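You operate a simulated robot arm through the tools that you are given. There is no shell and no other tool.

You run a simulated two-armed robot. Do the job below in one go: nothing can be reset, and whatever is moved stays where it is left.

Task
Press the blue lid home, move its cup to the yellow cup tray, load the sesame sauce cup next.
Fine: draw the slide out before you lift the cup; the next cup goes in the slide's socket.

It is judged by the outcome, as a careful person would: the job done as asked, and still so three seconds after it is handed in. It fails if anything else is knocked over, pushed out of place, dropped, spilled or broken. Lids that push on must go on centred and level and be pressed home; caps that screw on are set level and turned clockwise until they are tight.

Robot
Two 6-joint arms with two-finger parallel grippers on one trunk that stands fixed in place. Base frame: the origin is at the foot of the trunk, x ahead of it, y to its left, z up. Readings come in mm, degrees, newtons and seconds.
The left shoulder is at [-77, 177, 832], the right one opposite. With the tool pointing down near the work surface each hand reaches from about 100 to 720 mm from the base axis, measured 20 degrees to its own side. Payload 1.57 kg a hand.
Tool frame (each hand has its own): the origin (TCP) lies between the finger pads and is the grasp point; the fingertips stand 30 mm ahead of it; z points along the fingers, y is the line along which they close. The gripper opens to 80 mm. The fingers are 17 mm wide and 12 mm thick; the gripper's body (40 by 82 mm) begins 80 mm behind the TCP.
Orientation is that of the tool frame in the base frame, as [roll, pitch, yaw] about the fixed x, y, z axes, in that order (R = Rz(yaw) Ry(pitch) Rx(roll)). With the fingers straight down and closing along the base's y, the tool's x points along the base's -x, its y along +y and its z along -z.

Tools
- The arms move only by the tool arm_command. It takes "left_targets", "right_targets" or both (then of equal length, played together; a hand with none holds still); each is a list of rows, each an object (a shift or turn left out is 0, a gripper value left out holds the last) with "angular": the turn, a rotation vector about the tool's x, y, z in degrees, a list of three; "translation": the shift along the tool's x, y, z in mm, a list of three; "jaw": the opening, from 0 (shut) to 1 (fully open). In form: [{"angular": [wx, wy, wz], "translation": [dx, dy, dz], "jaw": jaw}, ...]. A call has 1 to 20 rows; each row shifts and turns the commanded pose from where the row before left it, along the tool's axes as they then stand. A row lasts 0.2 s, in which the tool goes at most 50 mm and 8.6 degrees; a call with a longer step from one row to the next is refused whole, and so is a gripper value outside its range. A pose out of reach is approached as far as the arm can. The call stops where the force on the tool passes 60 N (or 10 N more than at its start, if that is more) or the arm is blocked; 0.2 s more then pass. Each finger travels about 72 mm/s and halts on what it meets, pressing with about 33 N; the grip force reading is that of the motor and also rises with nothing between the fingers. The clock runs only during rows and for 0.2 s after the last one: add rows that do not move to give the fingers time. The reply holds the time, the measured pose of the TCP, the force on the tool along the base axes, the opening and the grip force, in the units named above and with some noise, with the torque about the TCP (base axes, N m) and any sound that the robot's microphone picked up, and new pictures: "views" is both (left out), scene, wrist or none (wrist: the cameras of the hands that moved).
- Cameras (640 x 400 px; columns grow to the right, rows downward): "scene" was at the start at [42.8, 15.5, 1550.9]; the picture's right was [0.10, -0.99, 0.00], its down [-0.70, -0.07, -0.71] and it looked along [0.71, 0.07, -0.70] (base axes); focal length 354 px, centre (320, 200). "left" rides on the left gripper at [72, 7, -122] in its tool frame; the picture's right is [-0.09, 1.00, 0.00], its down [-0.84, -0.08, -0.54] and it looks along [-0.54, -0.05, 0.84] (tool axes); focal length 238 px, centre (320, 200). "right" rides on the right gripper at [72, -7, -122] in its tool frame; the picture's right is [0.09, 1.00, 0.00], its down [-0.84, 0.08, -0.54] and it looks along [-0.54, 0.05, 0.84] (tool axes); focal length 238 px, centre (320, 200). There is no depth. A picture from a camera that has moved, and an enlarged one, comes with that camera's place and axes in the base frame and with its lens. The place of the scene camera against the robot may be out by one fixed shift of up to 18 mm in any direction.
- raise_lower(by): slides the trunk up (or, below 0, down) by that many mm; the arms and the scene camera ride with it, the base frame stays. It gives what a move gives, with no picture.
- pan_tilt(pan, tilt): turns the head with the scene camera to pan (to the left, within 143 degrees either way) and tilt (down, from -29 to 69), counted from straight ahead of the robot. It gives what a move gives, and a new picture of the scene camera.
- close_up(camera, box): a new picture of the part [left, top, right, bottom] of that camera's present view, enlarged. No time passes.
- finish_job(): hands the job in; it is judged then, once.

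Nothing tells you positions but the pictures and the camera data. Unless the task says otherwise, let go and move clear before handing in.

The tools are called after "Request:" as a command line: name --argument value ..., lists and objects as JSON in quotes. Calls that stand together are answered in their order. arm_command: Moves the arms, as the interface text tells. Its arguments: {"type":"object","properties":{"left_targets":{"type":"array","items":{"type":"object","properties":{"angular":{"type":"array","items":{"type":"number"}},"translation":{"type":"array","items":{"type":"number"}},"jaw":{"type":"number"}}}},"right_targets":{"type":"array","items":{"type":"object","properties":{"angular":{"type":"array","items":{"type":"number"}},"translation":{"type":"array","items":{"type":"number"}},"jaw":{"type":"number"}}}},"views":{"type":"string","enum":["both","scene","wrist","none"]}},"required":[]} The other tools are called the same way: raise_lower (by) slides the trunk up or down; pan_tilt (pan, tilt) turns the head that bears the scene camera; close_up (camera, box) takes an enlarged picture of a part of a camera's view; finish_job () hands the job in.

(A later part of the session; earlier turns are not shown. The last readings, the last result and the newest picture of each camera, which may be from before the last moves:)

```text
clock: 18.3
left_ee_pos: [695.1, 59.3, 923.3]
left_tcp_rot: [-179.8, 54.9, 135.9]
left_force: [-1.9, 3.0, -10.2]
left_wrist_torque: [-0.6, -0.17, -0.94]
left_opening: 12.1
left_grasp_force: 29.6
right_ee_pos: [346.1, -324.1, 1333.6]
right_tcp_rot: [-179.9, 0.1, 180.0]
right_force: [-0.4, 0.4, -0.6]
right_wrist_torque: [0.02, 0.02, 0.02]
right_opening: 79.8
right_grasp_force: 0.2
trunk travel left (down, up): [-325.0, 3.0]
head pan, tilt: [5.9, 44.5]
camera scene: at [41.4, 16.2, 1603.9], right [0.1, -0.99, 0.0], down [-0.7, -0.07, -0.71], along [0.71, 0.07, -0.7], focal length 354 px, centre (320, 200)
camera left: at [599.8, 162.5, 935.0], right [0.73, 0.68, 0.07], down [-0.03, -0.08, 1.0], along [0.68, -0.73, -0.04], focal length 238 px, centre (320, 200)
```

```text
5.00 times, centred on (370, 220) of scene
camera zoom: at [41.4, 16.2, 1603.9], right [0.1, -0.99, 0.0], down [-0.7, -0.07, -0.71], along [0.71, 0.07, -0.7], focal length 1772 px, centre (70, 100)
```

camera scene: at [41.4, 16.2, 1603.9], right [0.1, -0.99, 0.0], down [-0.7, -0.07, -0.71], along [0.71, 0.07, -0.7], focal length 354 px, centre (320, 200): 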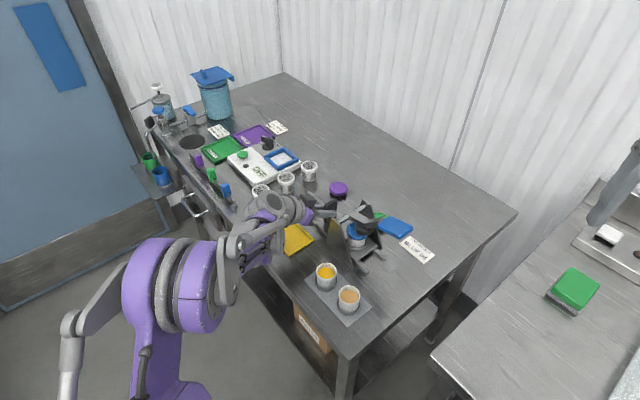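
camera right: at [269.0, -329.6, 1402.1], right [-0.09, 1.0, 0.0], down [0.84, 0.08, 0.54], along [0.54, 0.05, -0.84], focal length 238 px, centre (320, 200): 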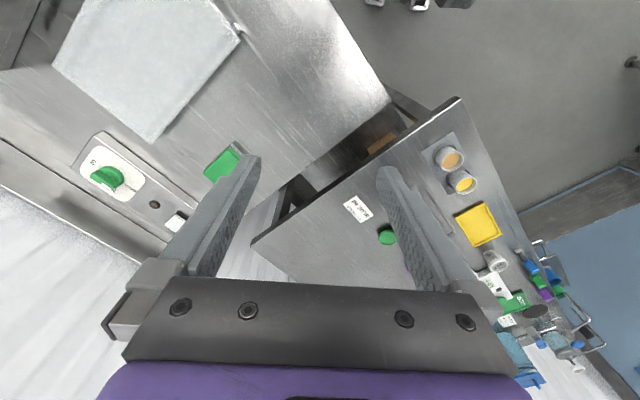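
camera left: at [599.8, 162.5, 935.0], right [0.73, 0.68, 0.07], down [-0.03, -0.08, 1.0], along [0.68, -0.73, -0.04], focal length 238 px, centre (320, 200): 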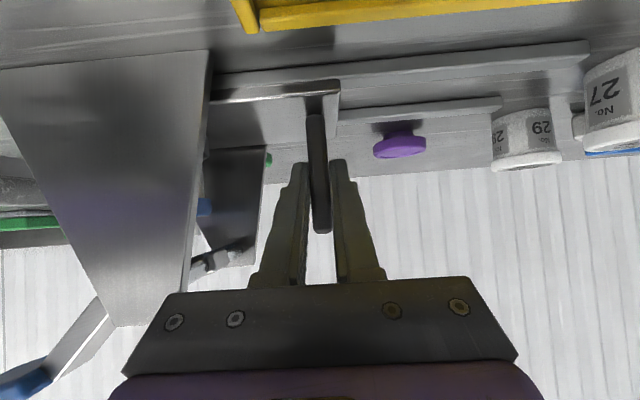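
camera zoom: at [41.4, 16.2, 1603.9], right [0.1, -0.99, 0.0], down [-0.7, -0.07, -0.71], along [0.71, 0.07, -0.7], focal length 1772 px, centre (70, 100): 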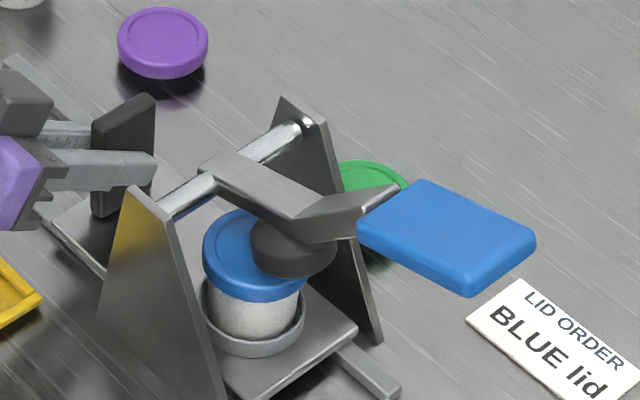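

The slide now moves freely at 121 mm in. By my geometry the foot lands about 135–140 mm in, so I'll advance in small steps and feel for a stop.

Request:
arm_command --left_targets '[{"translation": [0.03, -3, -0.04]}, {"translation": [0.03, -3, -0.04]}, {"translation": [0.03, -3, -0.04]}, {}]' --views "none"

Request:
arm_command --left_targets '[{"translation": [0.02, -2, -0.03]}, {"translation": [0.02, -2, -0.03]}, {}]' --views "wrist"

Request:
close_up --camera "scene" --box '[330, 190, 410, 250]'

```text
clock: 19.3
left_ee_pos: [689.6, 53.2, 924.5]
left_tcp_rot: [-179.8, 55.0, 136.0]
left_force: [-3.4, 3.4, -12.5]
left_wrist_torque: [-0.09, 0.32, -0.92]
left_opening: 12.1
left_grasp_force: 29.9
right_ee_pos: [345.6, -323.0, 1334.1]
right_tcp_rot: [-180.0, 0.0, 180.0]
right_force: [-0.1, 0.4, 0.6]
right_wrist_torque: [0.01, 0.02, 0.0]
right_opening: 80.1
right_grasp_force: 0.0
trunk travel left (down, up): [-325.0, 3.0]
head pan, tilt: [5.9, 44.5]
```

```text
clock: 20.1
left_ee_pos: [684.4, 49.6, 923.9]
left_tcp_rot: [-179.9, 55.0, 136.0]
left_force: [-5.3, 4.3, -12.5]
left_wrist_torque: [0.2, 0.59, -0.94]
left_opening: 12.3
left_grasp_force: 29.6
right_ee_pos: [344.6, -324.7, 1334.2]
right_tcp_rot: [179.9, 0.0, -180.0]
right_force: [0.4, -0.9, 0.2]
right_wrist_torque: [0.0, 0.02, -0.01]
right_opening: 80.0
right_grasp_force: 0.0
trunk travel left (down, up): [-325.0, 3.0]
head pan, tilt: [5.9, 44.5]
camera left: at [590.2, 152.8, 935.2], right [0.73, 0.68, 0.07], down [-0.03, -0.08, 1.0], along [0.68, -0.73, -0.04], focal length 238 px, centre (320, 200)
```

left: 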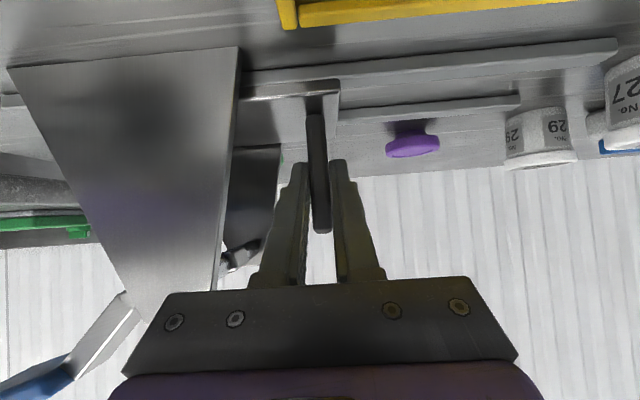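

```text
6.67 times, centred on (370, 220) of scene
camera zoom: at [41.4, 16.2, 1603.8], right [0.1, -0.99, 0.0], down [-0.7, -0.07, -0.71], along [0.71, 0.07, -0.7], focal length 2363 px, centre (-13, 67)
```

zoom: 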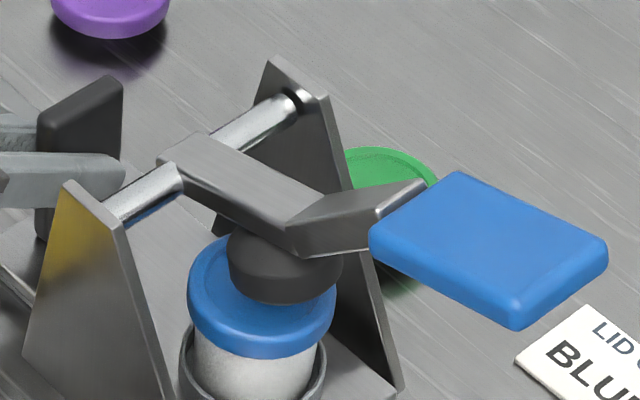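

The cup is about 134 mm in, close to the predicted landing spot of the foot. I'll feel for a stop with a few more single-millimetre steps.

Request:
arm_command --left_targets '[{"translation": [0.01, -1.5, -0.02]}, {"translation": [0.01, -1.5, -0.02]}, {}]' --views "none"

Request:
arm_command --left_targets '[{"translation": [0.01, -1.5, -0.02]}, {"translation": [0.01, -1.5, -0.02]}, {}]' --views "none"

```text
clock: 20.9
left_ee_pos: [682.7, 47.4, 925.2]
left_tcp_rot: [-179.9, 55.1, 136.0]
left_force: [-1.6, 0.3, -16.3]
left_wrist_torque: [-0.46, -0.1, -0.95]
left_opening: 12.0
left_grasp_force: 29.1
right_ee_pos: [346.2, -324.8, 1333.9]
right_tcp_rot: [-180.0, 0.0, 180.0]
right_force: [0.5, 0.6, -0.4]
right_wrist_torque: [-0.01, 0.0, 0.01]
right_opening: 80.1
right_grasp_force: 0.1
trunk travel left (down, up): [-325.0, 3.0]
head pan, tilt: [5.9, 44.5]
```

```text
clock: 21.7
left_ee_pos: [681.9, 45.8, 923.2]
left_tcp_rot: [180.0, 55.1, 136.1]
left_force: [3.2, 5.7, -7.4]
left_wrist_torque: [0.4, 0.67, -0.94]
left_opening: 12.3
left_grasp_force: 29.0
right_ee_pos: [346.7, -324.4, 1334.8]
right_tcp_rot: [-180.0, -0.1, 180.0]
right_force: [-0.2, -0.3, -0.6]
right_wrist_torque: [-0.01, -0.05, 0.01]
right_opening: 80.1
right_grasp_force: 0.1
trunk travel left (down, up): [-325.0, 3.0]
head pan, tilt: [5.9, 44.5]
```

A slight resistance along the slide (about 6 N) appeared near 140 mm; I'll take one more small step to confirm whether it is a stop.

Request:
arm_command --left_targets '[{"translation": [0.01, -1, -0.01]}, {}]' --views "none"

Request:
arm_command --left_targets '[{"translation": [0.01, -1, -0.01]}, {}]' --views "wrist"

Request:
close_up --camera "scene" --box '[330, 190, 410, 250]'

```text
clock: 22.3
left_ee_pos: [681.8, 45.9, 924.5]
left_tcp_rot: [-179.9, 55.1, 136.2]
left_force: [11.0, 10.2, 2.3]
left_wrist_torque: [0.4, 0.72, -0.77]
left_opening: 12.3
left_grasp_force: 29.2
right_ee_pos: [346.7, -323.2, 1333.5]
right_tcp_rot: [-180.0, 0.1, -180.0]
right_force: [0.6, 0.5, 0.9]
right_wrist_torque: [0.03, 0.01, -0.02]
right_opening: 80.0
right_grasp_force: 0.1
trunk travel left (down, up): [-325.0, 3.0]
head pan, tilt: [5.9, 44.5]
```

```text
clock: 22.9
left_ee_pos: [682.2, 45.3, 925.0]
left_tcp_rot: [180.0, 55.2, 136.3]
left_force: [20.1, 15.6, 12.5]
left_wrist_torque: [0.37, 0.41, -0.67]
left_opening: 12.5
left_grasp_force: 29.7
right_ee_pos: [346.3, -322.8, 1333.4]
right_tcp_rot: [-179.8, 0.0, -180.0]
right_force: [-0.4, -0.9, -0.4]
right_wrist_torque: [0.01, -0.02, -0.02]
right_opening: 79.9
right_grasp_force: 0.1
trunk travel left (down, up): [-325.0, 3.0]
head pan, tilt: [5.9, 44.5]
camera left: at [586.2, 148.9, 934.8], right [0.73, 0.68, 0.08], down [-0.03, -0.08, 1.0], along [0.69, -0.73, -0.04], focal length 238 px, centre (320, 200)
```

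left: 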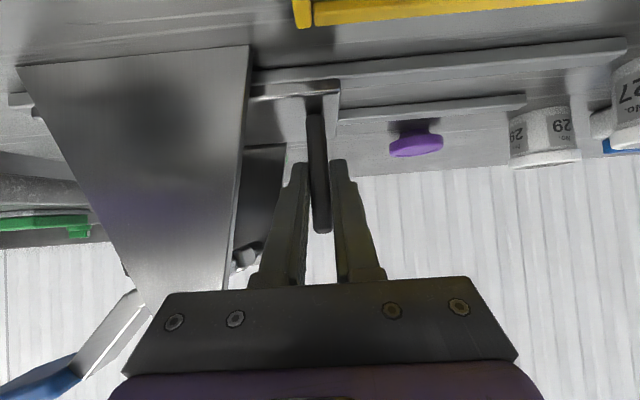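

```text
6.67 times, centred on (370, 220) of scene
camera zoom: at [42.1, 17.8, 1604.0], right [0.1, -0.99, 0.0], down [-0.7, -0.07, -0.71], along [0.71, 0.07, -0.7], focal length 2363 px, centre (-13, 67)
```

zoom: 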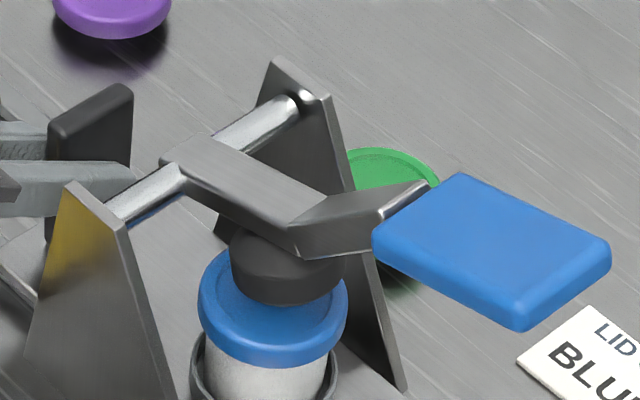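

The slide is against its stop at about 140 mm and the cup sits under the foot. I'll relax the left hand's push, keep it holding the grip, and bring the closed right gripper above the blue handle at about (557, -98, 1040).

Request:
arm_command --left_targets '[{"translation": [-0.02, 1.0, 0.02]}, {"translation": [-0.02, 1.0, 0.02]}, {}, {}, {}, {}, {}, {}, {}, {}]' --right_targets '[{"translation": [-23.4, 25, 23.8], "jaw": 0}, {"translation": [-23.4, 25, 23.8]}, {"translation": [-23.4, 25, 23.8]}, {"translation": [-23.4, 25, 23.8]}, {"translation": [-23.4, 25, 23.8]}, {"translation": [-23.4, 25, 23.8]}, {"translation": [-23.4, 25, 23.8]}, {"translation": [-23.4, 25, 23.8]}, {"translation": [-23.4, 25, 23.8]}, {}]' --views "both"

```text
clock: 25.1
left_ee_pos: [682.4, 47.1, 924.4]
left_tcp_rot: [179.9, 55.1, 136.1]
left_force: [23.5, 2.0, 16.8]
left_wrist_torque: [-0.32, 0.09, -0.78]
left_opening: 12.4
left_grasp_force: 30.1
right_ee_pos: [555.9, -100.9, 1116.2]
right_tcp_rot: [-180.0, 0.0, 180.0]
right_force: [0.5, 0.2, 0.7]
right_wrist_torque: [0.02, -0.01, 0.01]
right_opening: 0.0
right_grasp_force: 20.8
trunk travel left (down, up): [-325.0, 3.0]
head pan, tilt: [5.9, 44.5]
camera scene: at [41.9, 15.8, 1603.9], right [0.1, -0.99, 0.0], down [-0.7, -0.07, -0.71], along [0.71, 0.07, -0.7], focal length 354 px, centre (320, 200)
camera right: at [483.4, -106.9, 1238.3], right [-0.09, 1.0, 0.0], down [0.84, 0.08, 0.54], along [0.54, 0.05, -0.84], focal length 238 px, centre (320, 200)
camera left: at [586.3, 149.1, 934.8], right [0.73, 0.68, 0.08], down [-0.03, -0.08, 1.0], along [0.68, -0.73, -0.04], focal length 238 px, centre (320, 200)
```

scene: 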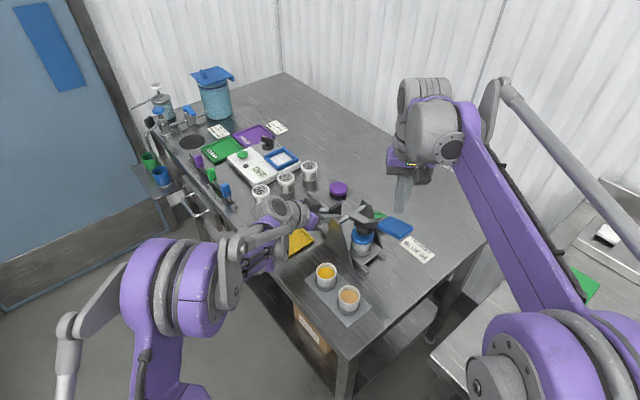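
right: 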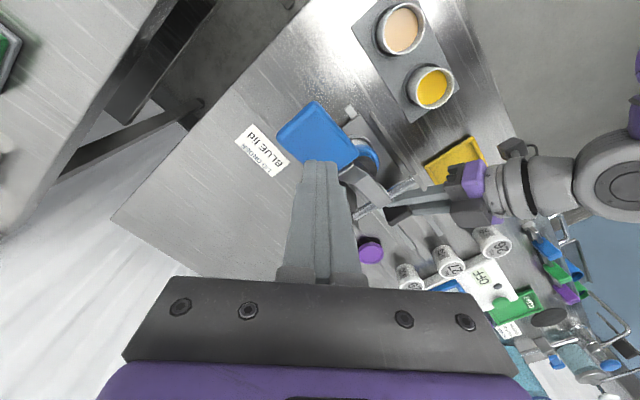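
left: 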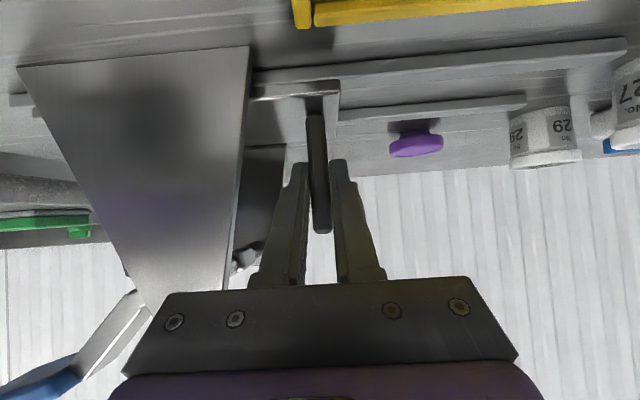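

The left hand still carries some bound-up load at the stop, so I'll relax most of it. I'll zoom the right camera to place the fingertips over the handle.

Request:
close_up --camera "right" --box '[220, 80, 440, 240]'

Request:
arm_command --left_targets '[{"translation": [-1.1, 0.5, 0.1]}, {"translation": [-1.1, 0.5, 0.1]}, {}]' --views "none"

```text
2.50 times, centred on (330, 160) of right
camera zoom: at [483.4, -106.9, 1238.3], right [-0.09, 1.0, 0.0], down [0.84, 0.08, 0.54], along [0.54, 0.05, -0.84], focal length 596 px, centre (295, 300)
```

zoom: 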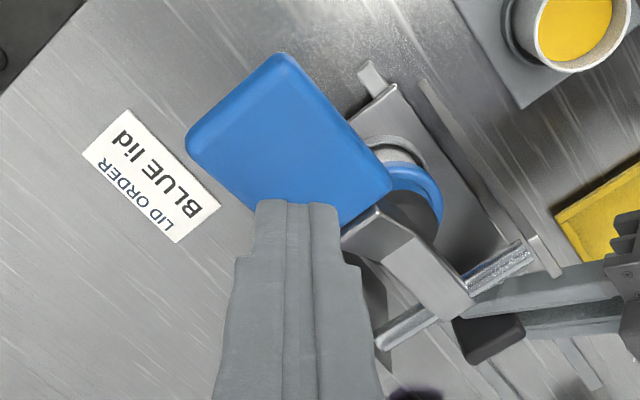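

```text
clock: 25.9
left_ee_pos: [681.7, 46.3, 924.7]
left_tcp_rot: [-179.8, 54.9, 136.0]
left_force: [2.6, 8.8, 0.1]
left_wrist_torque: [-0.52, -0.25, -0.8]
left_opening: 12.4
left_grasp_force: 28.8
right_ee_pos: [554.0, -99.5, 1116.0]
right_tcp_rot: [179.9, 0.0, -179.9]
right_force: [0.6, -0.8, -0.4]
right_wrist_torque: [-0.04, 0.02, 0.02]
right_opening: 0.2
right_grasp_force: 21.2
trunk travel left (down, up): [-325.0, 3.0]
head pan, tilt: [5.9, 44.5]
```

The fingertips hang centred over the handle. I'll lower onto it and begin pressing along its arc, watching the force.

Request:
arm_command --right_targets '[{"translation": [0, 0, 20]}, {"translation": [0, 0, 18]}, {"translation": [0, 0, 5]}, {"translation": [0, 0, 5]}, {"translation": [2.0, -2.0, 5]}, {"translation": [1.8, -1.8, 5]}, {}]' --views "both"

Request:
close_up --camera "scene" --box '[320, 180, 430, 260]'

```text
clock: 27.5
left_ee_pos: [681.9, 45.6, 925.0]
left_tcp_rot: [-179.9, 55.0, 136.0]
left_force: [-12.0, 9.9, -20.3]
left_wrist_torque: [0.1, 0.46, -0.98]
left_opening: 12.1
left_grasp_force: 29.8
right_ee_pos: [551.7, -101.7, 1060.0]
right_tcp_rot: [-179.9, 0.0, 180.0]
right_force: [-0.2, 1.3, 0.5]
right_wrist_torque: [0.04, 0.01, 0.0]
right_opening: 0.0
right_grasp_force: 21.1
trunk travel left (down, up): [-325.0, 3.0]
head pan, tilt: [5.9, 44.5]
camera scene: at [41.1, 17.3, 1603.8], right [0.1, -0.99, 0.0], down [-0.7, -0.07, -0.71], along [0.71, 0.07, -0.7], focal length 354 px, centre (320, 200)
camera right: at [478.6, -108.7, 1182.2], right [-0.09, 1.0, 0.0], down [0.84, 0.08, 0.54], along [0.54, 0.05, -0.84], focal length 238 px, centre (320, 200)
```

scene: 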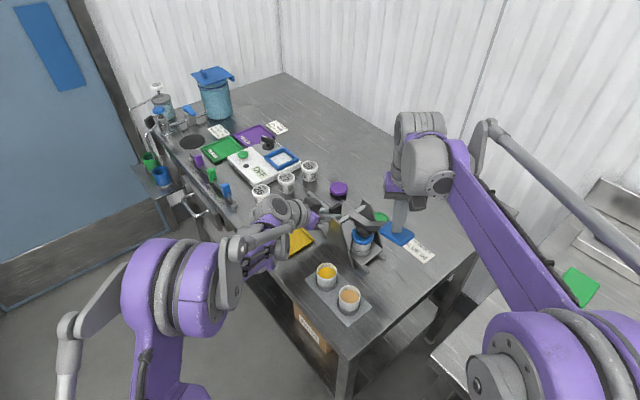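
right: 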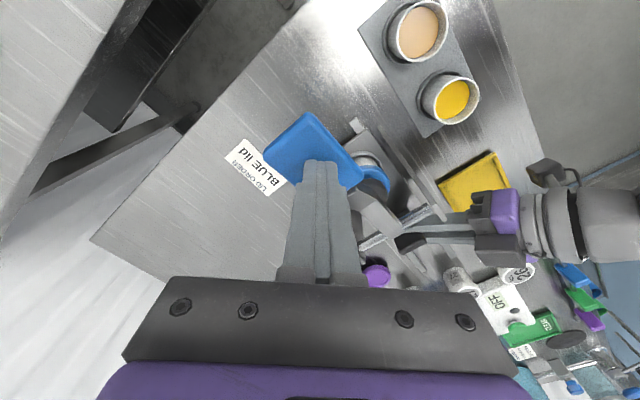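

```text
5.00 times, centred on (375, 220) of scene
camera zoom: at [41.1, 17.3, 1603.8], right [0.1, -0.99, 0.0], down [-0.7, -0.07, -0.71], along [0.71, 0.07, -0.7], focal length 1772 px, centre (45, 100)
```

zoom: 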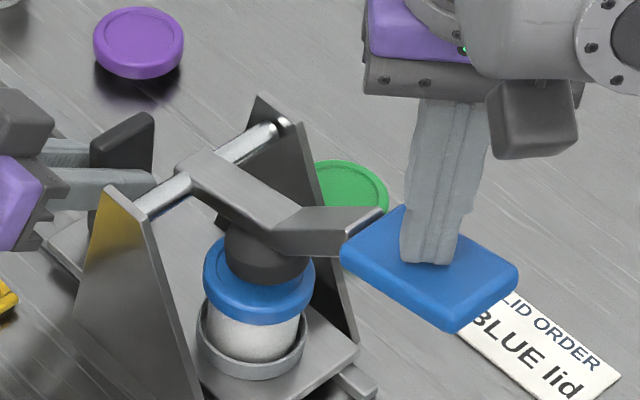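

The lever follows the fingertips with almost no force so far. I'll continue down along its arc.

Request:
arm_command --right_targets '[{"translation": [1.7, -1.7, 5]}, {"translation": [1.5, -1.5, 5]}, {"translation": [1.4, -1.4, 5]}, {"translation": [1.3, -1.3, 5]}, {}]' --views "scene"

Request:
close_up --camera "scene" --box '[320, 180, 430, 260]'

```text
clock: 28.7
left_ee_pos: [681.2, 45.8, 926.4]
left_tcp_rot: [-179.8, 54.9, 136.1]
left_force: [-9.9, 9.8, -19.1]
left_wrist_torque: [0.09, 0.45, -0.99]
left_opening: 12.1
left_grasp_force: 29.9
right_ee_pos: [545.7, -109.9, 1041.8]
right_tcp_rot: [-179.9, 0.1, 180.0]
right_force: [0.9, 0.8, 0.3]
right_wrist_torque: [0.0, 0.01, -0.01]
right_opening: 0.0
right_grasp_force: 21.8
trunk travel left (down, up): [-325.0, 3.0]
head pan, tilt: [5.9, 44.5]
camera scene: at [41.3, 17.2, 1603.8], right [0.1, -0.99, 0.0], down [-0.7, -0.07, -0.71], along [0.71, 0.07, -0.7], focal length 354 px, centre (320, 200)
```

scene: 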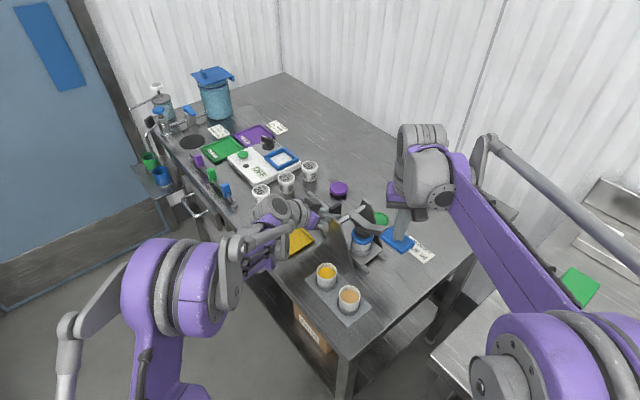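

```text
5.00 times, centred on (375, 220) of scene
camera zoom: at [41.3, 17.2, 1603.8], right [0.1, -0.99, 0.0], down [-0.7, -0.07, -0.71], along [0.71, 0.07, -0.7], focal length 1772 px, centre (45, 100)
```

zoom: 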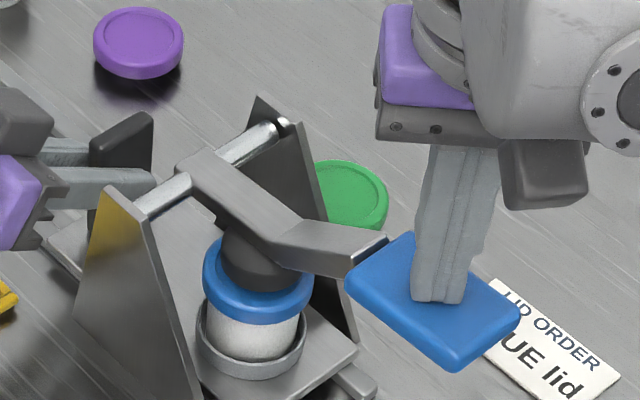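

The foot is coming down evenly over the lid. I'll continue in smaller steps to contact and press.

Request:
arm_command --right_targets '[{"translation": [1.0, -1.0, 4]}, {"translation": [0.9, -0.9, 4]}, {"translation": [0.8, -0.8, 4]}, {"translation": [0.6, -0.6, 3]}, {"translation": [0.5, -0.5, 3]}, {}]' --views "scene"

Request:
close_up --camera "scene" --box '[320, 180, 430, 260]'

```text
clock: 30.0
left_ee_pos: [682.8, 45.6, 927.9]
left_tcp_rot: [179.8, 55.3, 136.0]
left_force: [7.8, 0.8, 1.8]
left_wrist_torque: [0.01, 0.68, -0.85]
left_opening: 12.4
left_grasp_force: 30.0
right_ee_pos: [542.1, -110.9, 1028.7]
right_tcp_rot: [179.9, 0.5, -179.9]
right_force: [11.5, 6.6, 39.4]
right_wrist_torque: [0.27, -0.62, -0.12]
right_opening: 0.0
right_grasp_force: 21.0
trunk travel left (down, up): [-325.0, 3.0]
head pan, tilt: [5.9, 44.5]
heard: snap
stopped in row 6 (right hand): the force on the tool passed its limit at 63 N (the readings are from after the stop); the commanded pose is now the measured one
camera scene: at [39.5, 16.9, 1604.5], right [0.1, -0.99, 0.0], down [-0.7, -0.07, -0.71], along [0.71, 0.07, -0.7], focal length 354 px, centre (320, 200)
```

scene: 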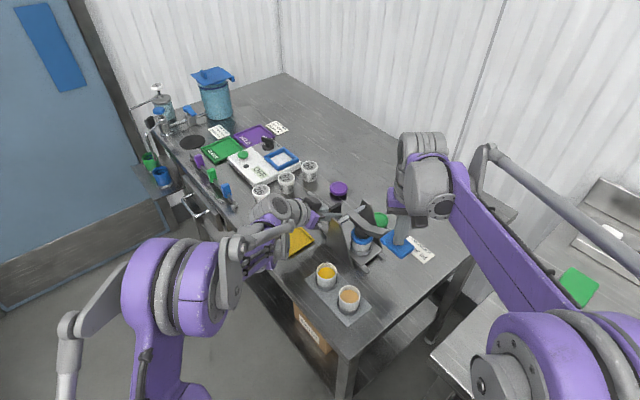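

```text
5.00 times, centred on (375, 220) of scene
camera zoom: at [39.5, 16.9, 1604.5], right [0.1, -0.99, 0.0], down [-0.7, -0.07, -0.71], along [0.71, 0.07, -0.7], focal length 1772 px, centre (45, 100)
```

zoom: 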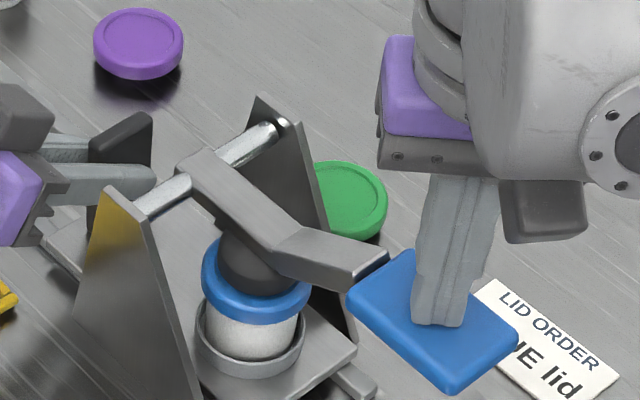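

I heard a snap and the force rose past 60 N, so the lid appears to be home. I'll give one more firm push to be sure.

Request:
arm_command --right_targets '[{"translation": [0.2, -0.2, 2]}, {"translation": [0.2, -0.2, 2]}, {"translation": [0, 0, 2]}, {}]' --views "none"

```text
clock: 30.4
left_ee_pos: [683.5, 47.5, 927.1]
left_tcp_rot: [179.7, 55.3, 136.1]
left_force: [9.8, 1.3, 8.8]
left_wrist_torque: [-0.06, 0.54, -0.87]
left_opening: 12.4
left_grasp_force: 29.4
right_ee_pos: [542.6, -110.9, 1028.9]
right_tcp_rot: [179.9, 0.6, -180.0]
right_force: [13.9, 3.5, 43.5]
right_wrist_torque: [0.29, -0.68, -0.12]
right_opening: 0.0
right_grasp_force: 21.0
trunk travel left (down, up): [-325.0, 3.0]
head pan, tilt: [5.9, 44.5]
stopped in row 2 (right hand): the force on the tool passed its limit at 65 N (the readings are from after the stop); the commanded pose is now the measured one
```

No further travel at 65 N, so the lid is seated. I'll lift the right hand slowly and see whether the lever comes up by itself.

Request:
arm_command --right_targets '[{"translation": [-0.4, 0.4, -4]}, {"translation": [-0.8, 0.8, -5]}, {"translation": [-1.0, 1.0, -6]}, {"translation": [-1.5, 1.5, -8]}, {"translation": [-2, 2, -8]}, {"translation": [-2.5, 2.5, -10]}, {}]' --views "scene"

Request:
close_up --camera "scene" --box '[320, 180, 430, 260]'

```text
clock: 32.0
left_ee_pos: [683.0, 45.6, 925.3]
left_tcp_rot: [179.9, 55.1, 136.0]
left_force: [6.0, 4.3, 15.4]
left_wrist_torque: [-0.74, 0.04, -0.91]
left_opening: 12.2
left_grasp_force: 29.3
right_ee_pos: [548.4, -103.0, 1067.1]
right_tcp_rot: [179.9, 0.4, 180.0]
right_force: [0.3, -0.1, 0.4]
right_wrist_torque: [0.01, -0.02, 0.0]
right_opening: 0.1
right_grasp_force: 21.0
trunk travel left (down, up): [-325.0, 3.0]
head pan, tilt: [5.9, 44.5]
camera scene: at [39.3, 16.2, 1603.9], right [0.1, -0.99, 0.0], down [-0.7, -0.07, -0.71], along [0.71, 0.07, -0.7], focal length 354 px, centre (320, 200)
```

scene: 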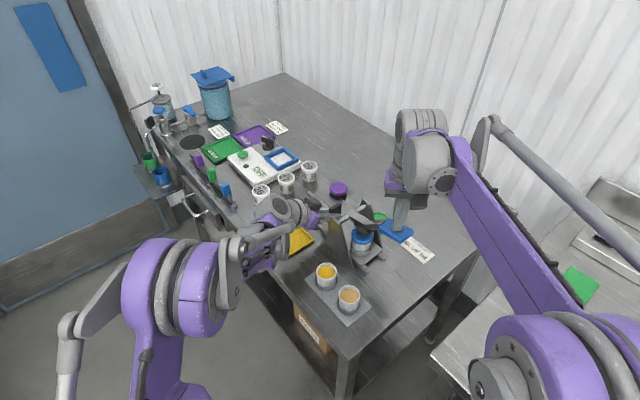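

```text
5.00 times, centred on (375, 220) of scene
camera zoom: at [39.3, 16.2, 1603.9], right [0.1, -0.99, 0.0], down [-0.7, -0.07, -0.71], along [0.71, 0.07, -0.7], focal length 1772 px, centre (45, 100)
```

zoom: 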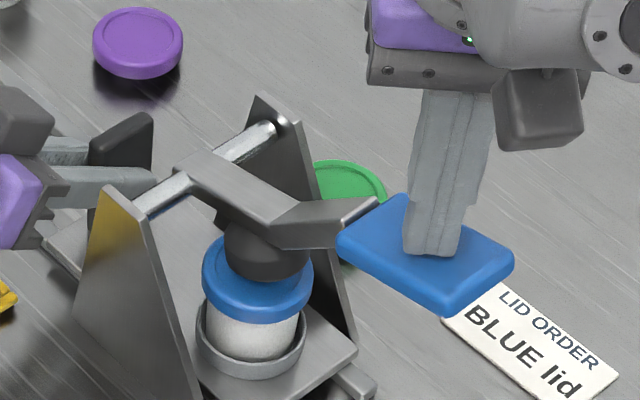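

The lever rises with the hand. I'll take the right hand clear, up and back to its side.

Request:
arm_command --right_targets '[{"translation": [0, 0, -25]}, {"translation": [0, 0, -30]}, {"translation": [22, -24, -25]}, {"translation": [22, -24, -25]}, {"translation": [22, -24, -25]}, {"translation": [22, -24, -25]}, {"translation": [22, -24, -25]}, {"translation": [22, -24, -25]}, {"translation": [22, -24, -25]}, {"translation": [22, -24, -25]}, {}]' --views "scene"

Request:
close_up --camera "scene" --box '[310, 170, 430, 260]'

```text
clock: 34.4
left_ee_pos: [682.7, 44.6, 925.8]
left_tcp_rot: [179.9, 55.1, 136.0]
left_force: [-0.9, 5.9, 7.9]
left_wrist_torque: [-0.41, 0.34, -0.93]
left_opening: 12.2
left_grasp_force: 29.5
right_ee_pos: [371.6, -295.9, 1319.6]
right_tcp_rot: [179.8, 0.4, 179.9]
right_force: [0.1, -0.2, 0.7]
right_wrist_torque: [-0.02, -0.01, -0.02]
right_opening: 0.2
right_grasp_force: 20.7
trunk travel left (down, up): [-325.0, 3.0]
head pan, tilt: [5.9, 44.5]
camera scene: at [39.5, 16.5, 1603.9], right [0.1, -0.99, 0.0], down [-0.7, -0.07, -0.71], along [0.71, 0.07, -0.7], focal length 354 px, centre (320, 200)
```

scene: 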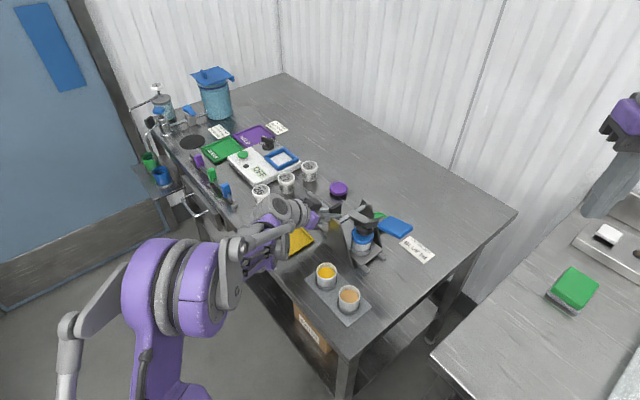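

```text
4.44 times, centred on (370, 215) of scene
camera zoom: at [39.5, 16.5, 1603.9], right [0.1, -0.99, 0.0], down [-0.7, -0.07, -0.71], along [0.71, 0.07, -0.7], focal length 1575 px, centre (98, 133)
```

zoom: 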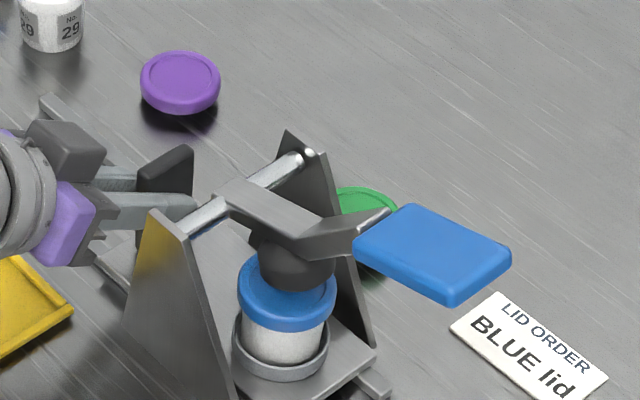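

The lever is back up and clear of the lid. Now I'll draw the slide out with the left hand, in two gentle stages.

Request:
arm_command --left_targets '[{"translation": [-0.04, 4, 0.06]}, {"translation": [-0.07, 7, 0.1]}, {"translation": [-0.08, 8, 0.11]}, {"translation": [-0.08, 8, 0.11]}, {"translation": [-0.08, 8, 0.11]}, {"translation": [-0.08, 8, 0.11]}, {"translation": [-0.08, 8, 0.11]}, {"translation": [-0.08, 8, 0.11]}, {"translation": [-0.07, 7, 0.1]}, {"translation": [-0.04, 4, 0.06]}, {}]' --views "both"

```text
clock: 36.8
left_ee_pos: [732.0, 95.1, 927.2]
left_tcp_rot: [180.0, 55.1, 136.1]
left_force: [-7.9, 8.9, -6.9]
left_wrist_torque: [-0.32, 0.39, -0.93]
left_opening: 12.5
left_grasp_force: 29.3
right_ee_pos: [372.5, -296.1, 1318.9]
right_tcp_rot: [-180.0, 0.3, -180.0]
right_force: [0.4, -0.3, 0.1]
right_wrist_torque: [-0.04, -0.03, -0.02]
right_opening: 0.0
right_grasp_force: 21.7
trunk travel left (down, up): [-325.0, 3.0]
head pan, tilt: [5.9, 44.5]
camera scene: at [40.1, 16.9, 1603.8], right [0.1, -0.99, 0.0], down [-0.7, -0.07, -0.71], along [0.71, 0.07, -0.7], focal length 354 px, centre (320, 200)
camera left: at [637.0, 198.3, 936.5], right [0.73, 0.68, 0.08], down [-0.03, -0.08, 1.0], along [0.68, -0.73, -0.04], focal length 238 px, centre (320, 200)
```

scene: 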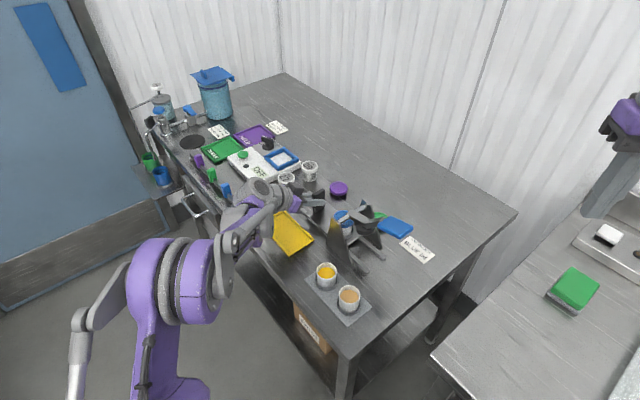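
left: 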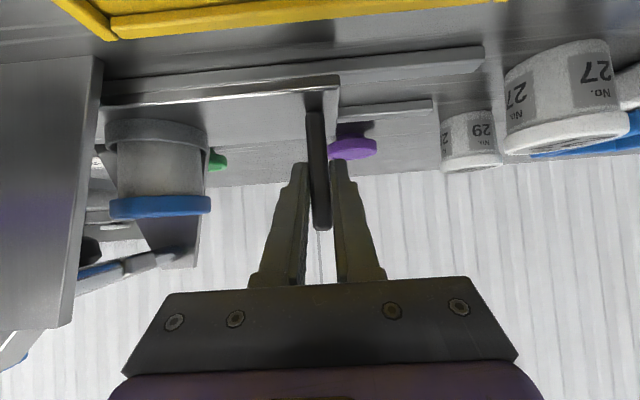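

The slide and cup come out together; the lid sits level and lower than before. Continuing outward to the outer stop.

Request:
arm_command --left_targets '[{"translation": [0.6, 0, -0.9]}, {"translation": [-0.04, 4, 0.06]}, {"translation": [-0.07, 7, 0.1]}, {"translation": [-0.08, 8, 0.11]}, {"translation": [-0.08, 8, 0.11]}, {"translation": [-0.08, 8, 0.11]}, {"translation": [-0.08, 8, 0.11]}, {"translation": [-0.08, 8, 0.11]}, {"translation": [-0.06, 6, 0.08]}, {"translation": [-0.04, 4, 0.06]}, {}]' --views "none"

Request:
arm_command --left_targets '[{"translation": [-0.03, 3, 0.04]}, {"translation": [-0.02, 2, 0.03]}, {}]' --views "none"

Request:
arm_command --left_targets '[{"translation": [-0.01, 1.5, 0.02]}, {}]' --views "wrist"

```text
clock: 39.2
left_ee_pos: [777.2, 139.2, 926.5]
left_tcp_rot: [180.0, 55.0, 136.1]
left_force: [0.8, 0.6, -0.4]
left_wrist_torque: [-0.33, 0.47, -0.97]
left_opening: 12.5
left_grasp_force: 29.1
right_ee_pos: [372.9, -295.6, 1320.0]
right_tcp_rot: [179.8, 0.2, -180.0]
right_force: [-0.1, 0.8, -0.6]
right_wrist_torque: [0.03, 0.01, 0.01]
right_opening: 0.0
right_grasp_force: 21.0
trunk travel left (down, up): [-325.0, 3.0]
head pan, tilt: [5.9, 44.5]
```

```text
clock: 40.0
left_ee_pos: [779.3, 141.9, 926.1]
left_tcp_rot: [179.8, 55.1, 136.1]
left_force: [1.3, -1.4, 3.2]
left_wrist_torque: [0.12, 0.83, -1.01]
left_opening: 12.3
left_grasp_force: 29.4
right_ee_pos: [372.6, -296.6, 1319.0]
right_tcp_rot: [179.9, 0.2, -179.9]
right_force: [0.4, -0.8, -0.1]
right_wrist_torque: [0.0, 0.02, -0.02]
right_opening: 0.0
right_grasp_force: 21.3
trunk travel left (down, up): [-325.0, 3.0]
head pan, tilt: [5.9, 44.5]
```

```text
clock: 40.6
left_ee_pos: [779.7, 143.0, 924.8]
left_tcp_rot: [179.9, 55.1, 136.0]
left_force: [5.5, -4.5, 7.1]
left_wrist_torque: [-0.19, 0.58, -1.01]
left_opening: 12.3
left_grasp_force: 29.5
right_ee_pos: [372.5, -296.5, 1319.2]
right_tcp_rot: [179.9, 0.4, 180.0]
right_force: [-0.5, 0.5, -0.5]
right_wrist_torque: [-0.01, -0.02, -0.01]
right_opening: 0.0
right_grasp_force: 21.1
trunk travel left (down, up): [-325.0, 3.0]
head pan, tilt: [5.9, 44.5]
camera left: at [684.3, 245.5, 936.5], right [0.73, 0.68, 0.08], down [-0.03, -0.08, 1.0], along [0.68, -0.73, -0.04], focal length 238 px, centre (320, 200)
```

left: 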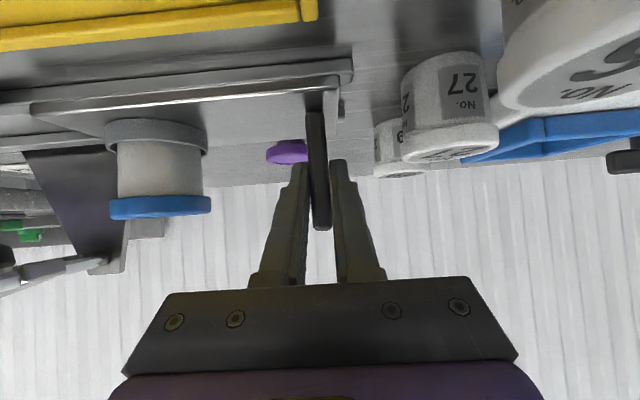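

The slide is within a couple of millimetres of where it started. One or two more small nudges to reach the outer stop.

Request:
arm_command --left_targets '[{"translation": [-0.01, 1.5, 0.02]}, {}]' --views "none"

Request:
arm_command --left_targets '[{"translation": [-0.01, 1.5, 0.02]}, {}]' --views "none"

```text
clock: 41.2
left_ee_pos: [781.4, 144.1, 925.6]
left_tcp_rot: [179.9, 55.1, 136.0]
left_force: [5.8, -6.4, 8.0]
left_wrist_torque: [-0.77, 0.05, -0.98]
left_opening: 12.3
left_grasp_force: 29.8
right_ee_pos: [372.8, -297.1, 1318.1]
right_tcp_rot: [179.9, 0.3, -180.0]
right_force: [1.2, -0.6, 0.2]
right_wrist_torque: [-0.01, 0.02, -0.03]
right_opening: 0.1
right_grasp_force: 20.9
trunk travel left (down, up): [-325.0, 3.0]
head pan, tilt: [5.9, 44.5]
```

```text
clock: 41.8
left_ee_pos: [781.6, 145.0, 926.1]
left_tcp_rot: [179.9, 55.1, 135.9]
left_force: [3.9, -7.6, 9.7]
left_wrist_torque: [-1.04, -0.14, -0.96]
left_opening: 12.4
left_grasp_force: 29.5
right_ee_pos: [370.8, -297.2, 1318.5]
right_tcp_rot: [179.9, 0.4, 180.0]
right_force: [0.2, 0.3, 0.2]
right_wrist_torque: [-0.01, 0.01, 0.02]
right_opening: 0.1
right_grasp_force: 20.3
trunk travel left (down, up): [-325.0, 3.0]
head pan, tilt: [5.9, 44.5]
```

Request:
arm_command --left_targets '[{"translation": [-0.01, 1.5, 0.02]}, {}]' --views "none"

```text
clock: 42.4
left_ee_pos: [780.9, 144.2, 926.3]
left_tcp_rot: [179.8, 55.2, 135.8]
left_force: [-3.4, -9.7, 7.0]
left_wrist_torque: [-0.87, 0.16, -1.08]
left_opening: 12.3
left_grasp_force: 29.2
right_ee_pos: [371.4, -298.0, 1318.8]
right_tcp_rot: [179.8, 0.4, 180.0]
right_force: [0.1, -0.9, -0.3]
right_wrist_torque: [-0.02, 0.02, 0.02]
right_opening: 0.0
right_grasp_force: 21.0
trunk travel left (down, up): [-325.0, 3.0]
head pan, tilt: [5.9, 44.5]
```

The outer stop is reached. I'll ease off, open the fingers moderately and back the left hand away along its own axis.

Request:
arm_command --left_targets '[{"translation": [0.01, -1.5, -0.02]}, {"jaw": 0.25}, {"jaw": 0.5}, {"jaw": 0.5}, {"translation": [0, 0, -20]}, {"translation": [0, 0, -35]}, {"translation": [0, 0, -40]}, {"translation": [0, 0, -40]}, {}]' --views "both"

Request:
close_up --camera "left" --box '[100, 0, 340, 170]'

```text
clock: 44.4
left_ee_pos: [703.0, 222.5, 1002.4]
left_tcp_rot: [179.8, 55.1, 136.0]
left_force: [0.3, -0.1, 0.7]
left_wrist_torque: [0.0, 0.01, 0.0]
left_opening: 39.9
left_grasp_force: 0.1
right_ee_pos: [373.0, -296.7, 1318.8]
right_tcp_rot: [180.0, 0.3, 180.0]
right_force: [-0.3, 0.2, 0.2]
right_wrist_torque: [-0.01, -0.03, 0.0]
right_opening: 0.1
right_grasp_force: 21.0
trunk travel left (down, up): [-325.0, 3.0]
head pan, tilt: [5.9, 44.5]
camera scene: at [41.2, 15.3, 1603.9], right [0.1, -0.99, 0.0], down [-0.7, -0.07, -0.71], along [0.71, 0.07, -0.7], focal length 354 px, centre (320, 200)
camera left: at [607.6, 325.4, 1012.6], right [0.73, 0.68, 0.08], down [-0.03, -0.08, 1.0], along [0.68, -0.73, -0.04], focal length 238 px, centre (320, 200)
```

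scene: 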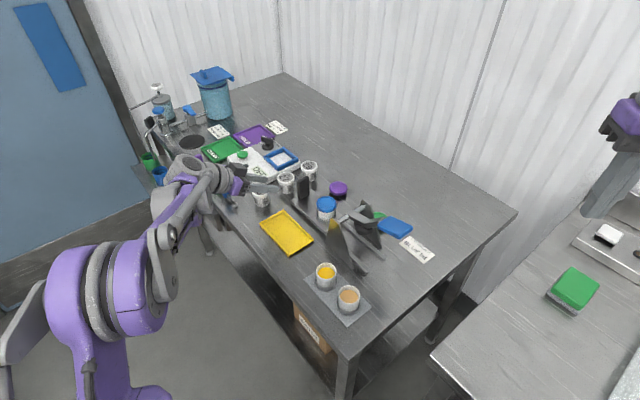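
left: 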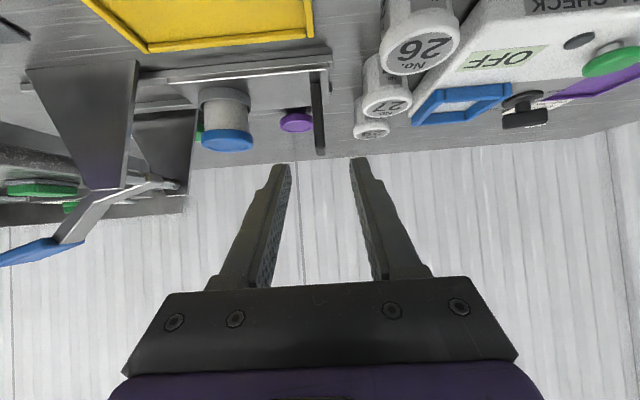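

```text
2.35 times, centred on (220, 85) of left
camera zoom: at [607.6, 325.4, 1012.6], right [0.73, 0.68, 0.08], down [-0.03, -0.08, 1.0], along [0.68, -0.73, -0.04], focal length 561 px, centre (555, 471)
```

zoom: 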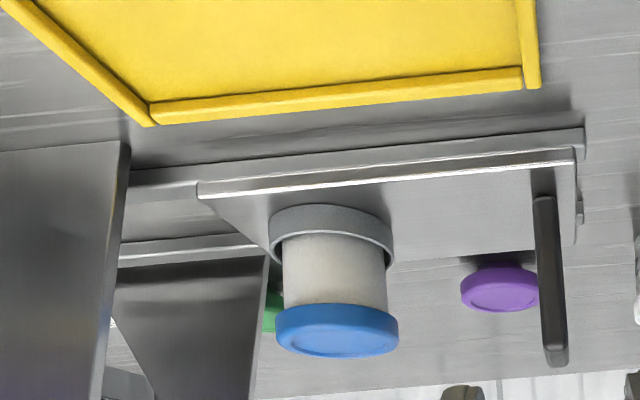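

The cup stands drawn out with its lid pressed low and level. I'll lift the left hand and try rolling it 180° about its own axis (camera on top), so it can later lie nearly flat and grip the cup below the lid.

Request:
arm_command --left_targets '[{"translation": [-17, -17.5, -21]}, {"translation": [-17, -17.5, -21]}, {"translation": [-17, -17.5, -21]}, {"angular": [0, 0, -8.2]}, {"angular": [0, 0, -8.2]}, {"angular": [0, 0, -8.2]}, {"angular": [0, 0, -8.2]}, {"angular": [0, 0, -8.2]}, {"angular": [0, 0, -8.2]}, {"angular": [0, 0, -8.2]}, {"angular": [0, 0, -8.2]}, {"angular": [0, 0, -8.2]}, {"angular": [0, 0, -8.2]}, {"angular": [0, 0, -8.2]}, {}]' --views "scene"

```text
clock: 47.6
left_ee_pos: [648.9, 198.5, 1081.6]
left_tcp_rot: [-124.9, -0.2, -133.8]
left_force: [0.6, -0.4, -0.2]
left_wrist_torque: [-0.01, 0.0, 0.01]
left_opening: 39.8
left_grasp_force: 0.0
right_ee_pos: [372.6, -295.9, 1319.1]
right_tcp_rot: [180.0, 0.4, 180.0]
right_force: [0.6, -0.4, 0.4]
right_wrist_torque: [-0.01, -0.03, -0.01]
right_opening: 0.0
right_grasp_force: 21.4
trunk travel left (down, up): [-325.0, 3.0]
head pan, tilt: [5.9, 44.5]
camera scene: at [40.5, 15.5, 1603.9], right [0.1, -0.99, 0.0], down [-0.7, -0.07, -0.71], along [0.71, 0.07, -0.7], focal length 354 px, centre (320, 200)
```

scene: 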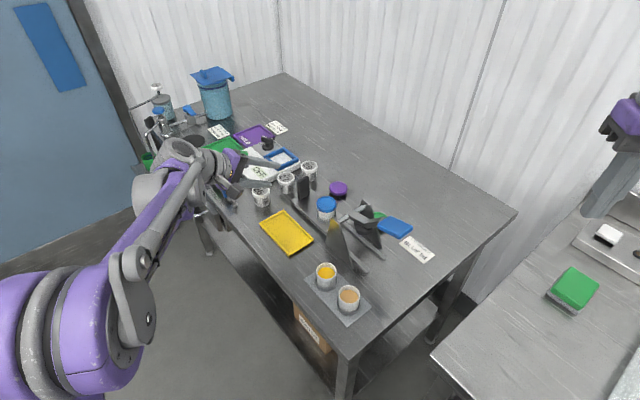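

The roll is following well. I'll finish the remaining 90°.

Request:
arm_command --left_targets '[{"angular": [0, 0, -8.2]}, {"angular": [0, 0, -8.2]}, {"angular": [0, 0, -8.2]}, {"angular": [0, 0, -8.2]}, {"angular": [0, 0, -8.2]}, {"angular": [0, 0, -8.2]}, {"angular": [0, 0, -8.2]}, {"angular": [0, 0, -8.2]}, {"angular": [0, 0, -8.2]}, {"angular": [0, 0, -8.2]}, {"angular": [0, 0, -7.6]}, {}]' --views "both"

```text
clock: 50.2
left_ee_pos: [650.0, 198.8, 1081.8]
left_tcp_rot: [-179.8, -55.1, -44.2]
left_force: [-0.2, 0.4, 0.1]
left_wrist_torque: [0.03, 0.03, 0.0]
left_opening: 40.2
left_grasp_force: 0.0
right_ee_pos: [373.1, -297.0, 1318.3]
right_tcp_rot: [-180.0, 0.2, -179.9]
right_force: [-0.3, -0.2, 0.2]
right_wrist_torque: [0.04, 0.02, 0.01]
right_opening: 0.2
right_grasp_force: 21.6
trunk travel left (down, up): [-325.0, 3.0]
head pan, tilt: [5.9, 44.5]
camera scene: at [40.5, 15.5, 1603.9], right [0.1, -0.99, 0.0], down [-0.7, -0.07, -0.71], along [0.71, 0.07, -0.7], focal length 354 px, centre (320, 200)
camera left: at [603.8, 235.7, 1210.0], right [-0.73, -0.68, -0.08], down [-0.61, 0.7, -0.38], along [0.31, -0.23, -0.92], focal length 238 px, centre (320, 200)
```

scene: 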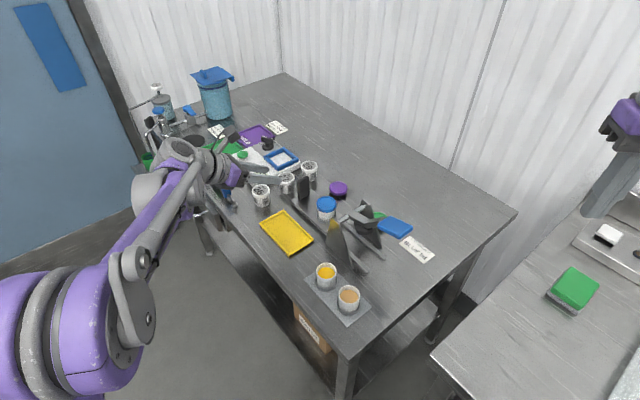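
left: 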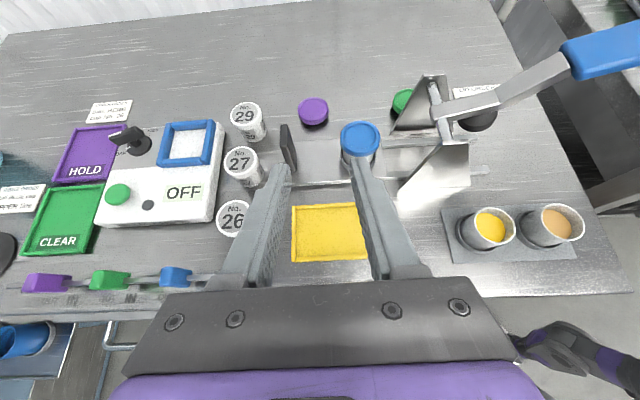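

The roll worked and this camera view is square to the table with everything visible. I'll zoom to measure the cup, tray and sauce cups.

Request:
close_up --camera "left" --box '[270, 80, 480, 280]'

Request:
close_up --camera "left" --box '[400, 160, 620, 300]'

Request:
close_up --camera "left" --box '[320, 100, 400, 180]'

```text
2.00 times, centred on (375, 180) of left
camera zoom: at [603.8, 235.7, 1210.0], right [-0.73, -0.68, -0.08], down [-0.61, 0.7, -0.38], along [0.31, -0.23, -0.92], focal length 477 px, centre (210, 240)
```

zoom: 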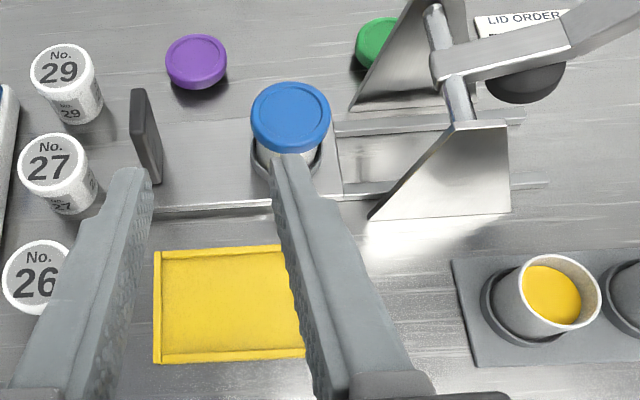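

```text
2.86 times, centred on (510, 230) of left
camera zoom: at [603.8, 235.7, 1210.0], right [-0.73, -0.68, -0.08], down [-0.61, 0.7, -0.38], along [0.31, -0.23, -0.92], focal length 681 px, centre (-223, 114)
```

zoom: 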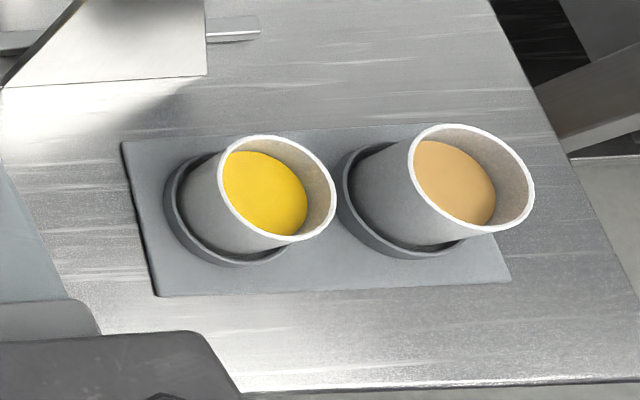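

```text
5.00 times, centred on (360, 140) of left
camera zoom: at [603.8, 235.7, 1210.0], right [-0.73, -0.68, -0.08], down [-0.61, 0.7, -0.38], along [0.31, -0.23, -0.92], focal length 1192 px, centre (120, 500)
```

zoom: 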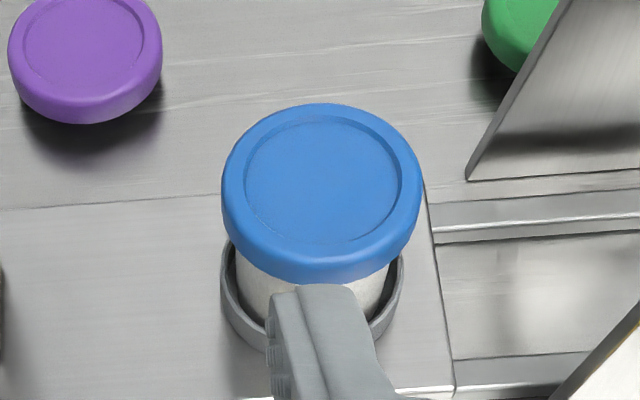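

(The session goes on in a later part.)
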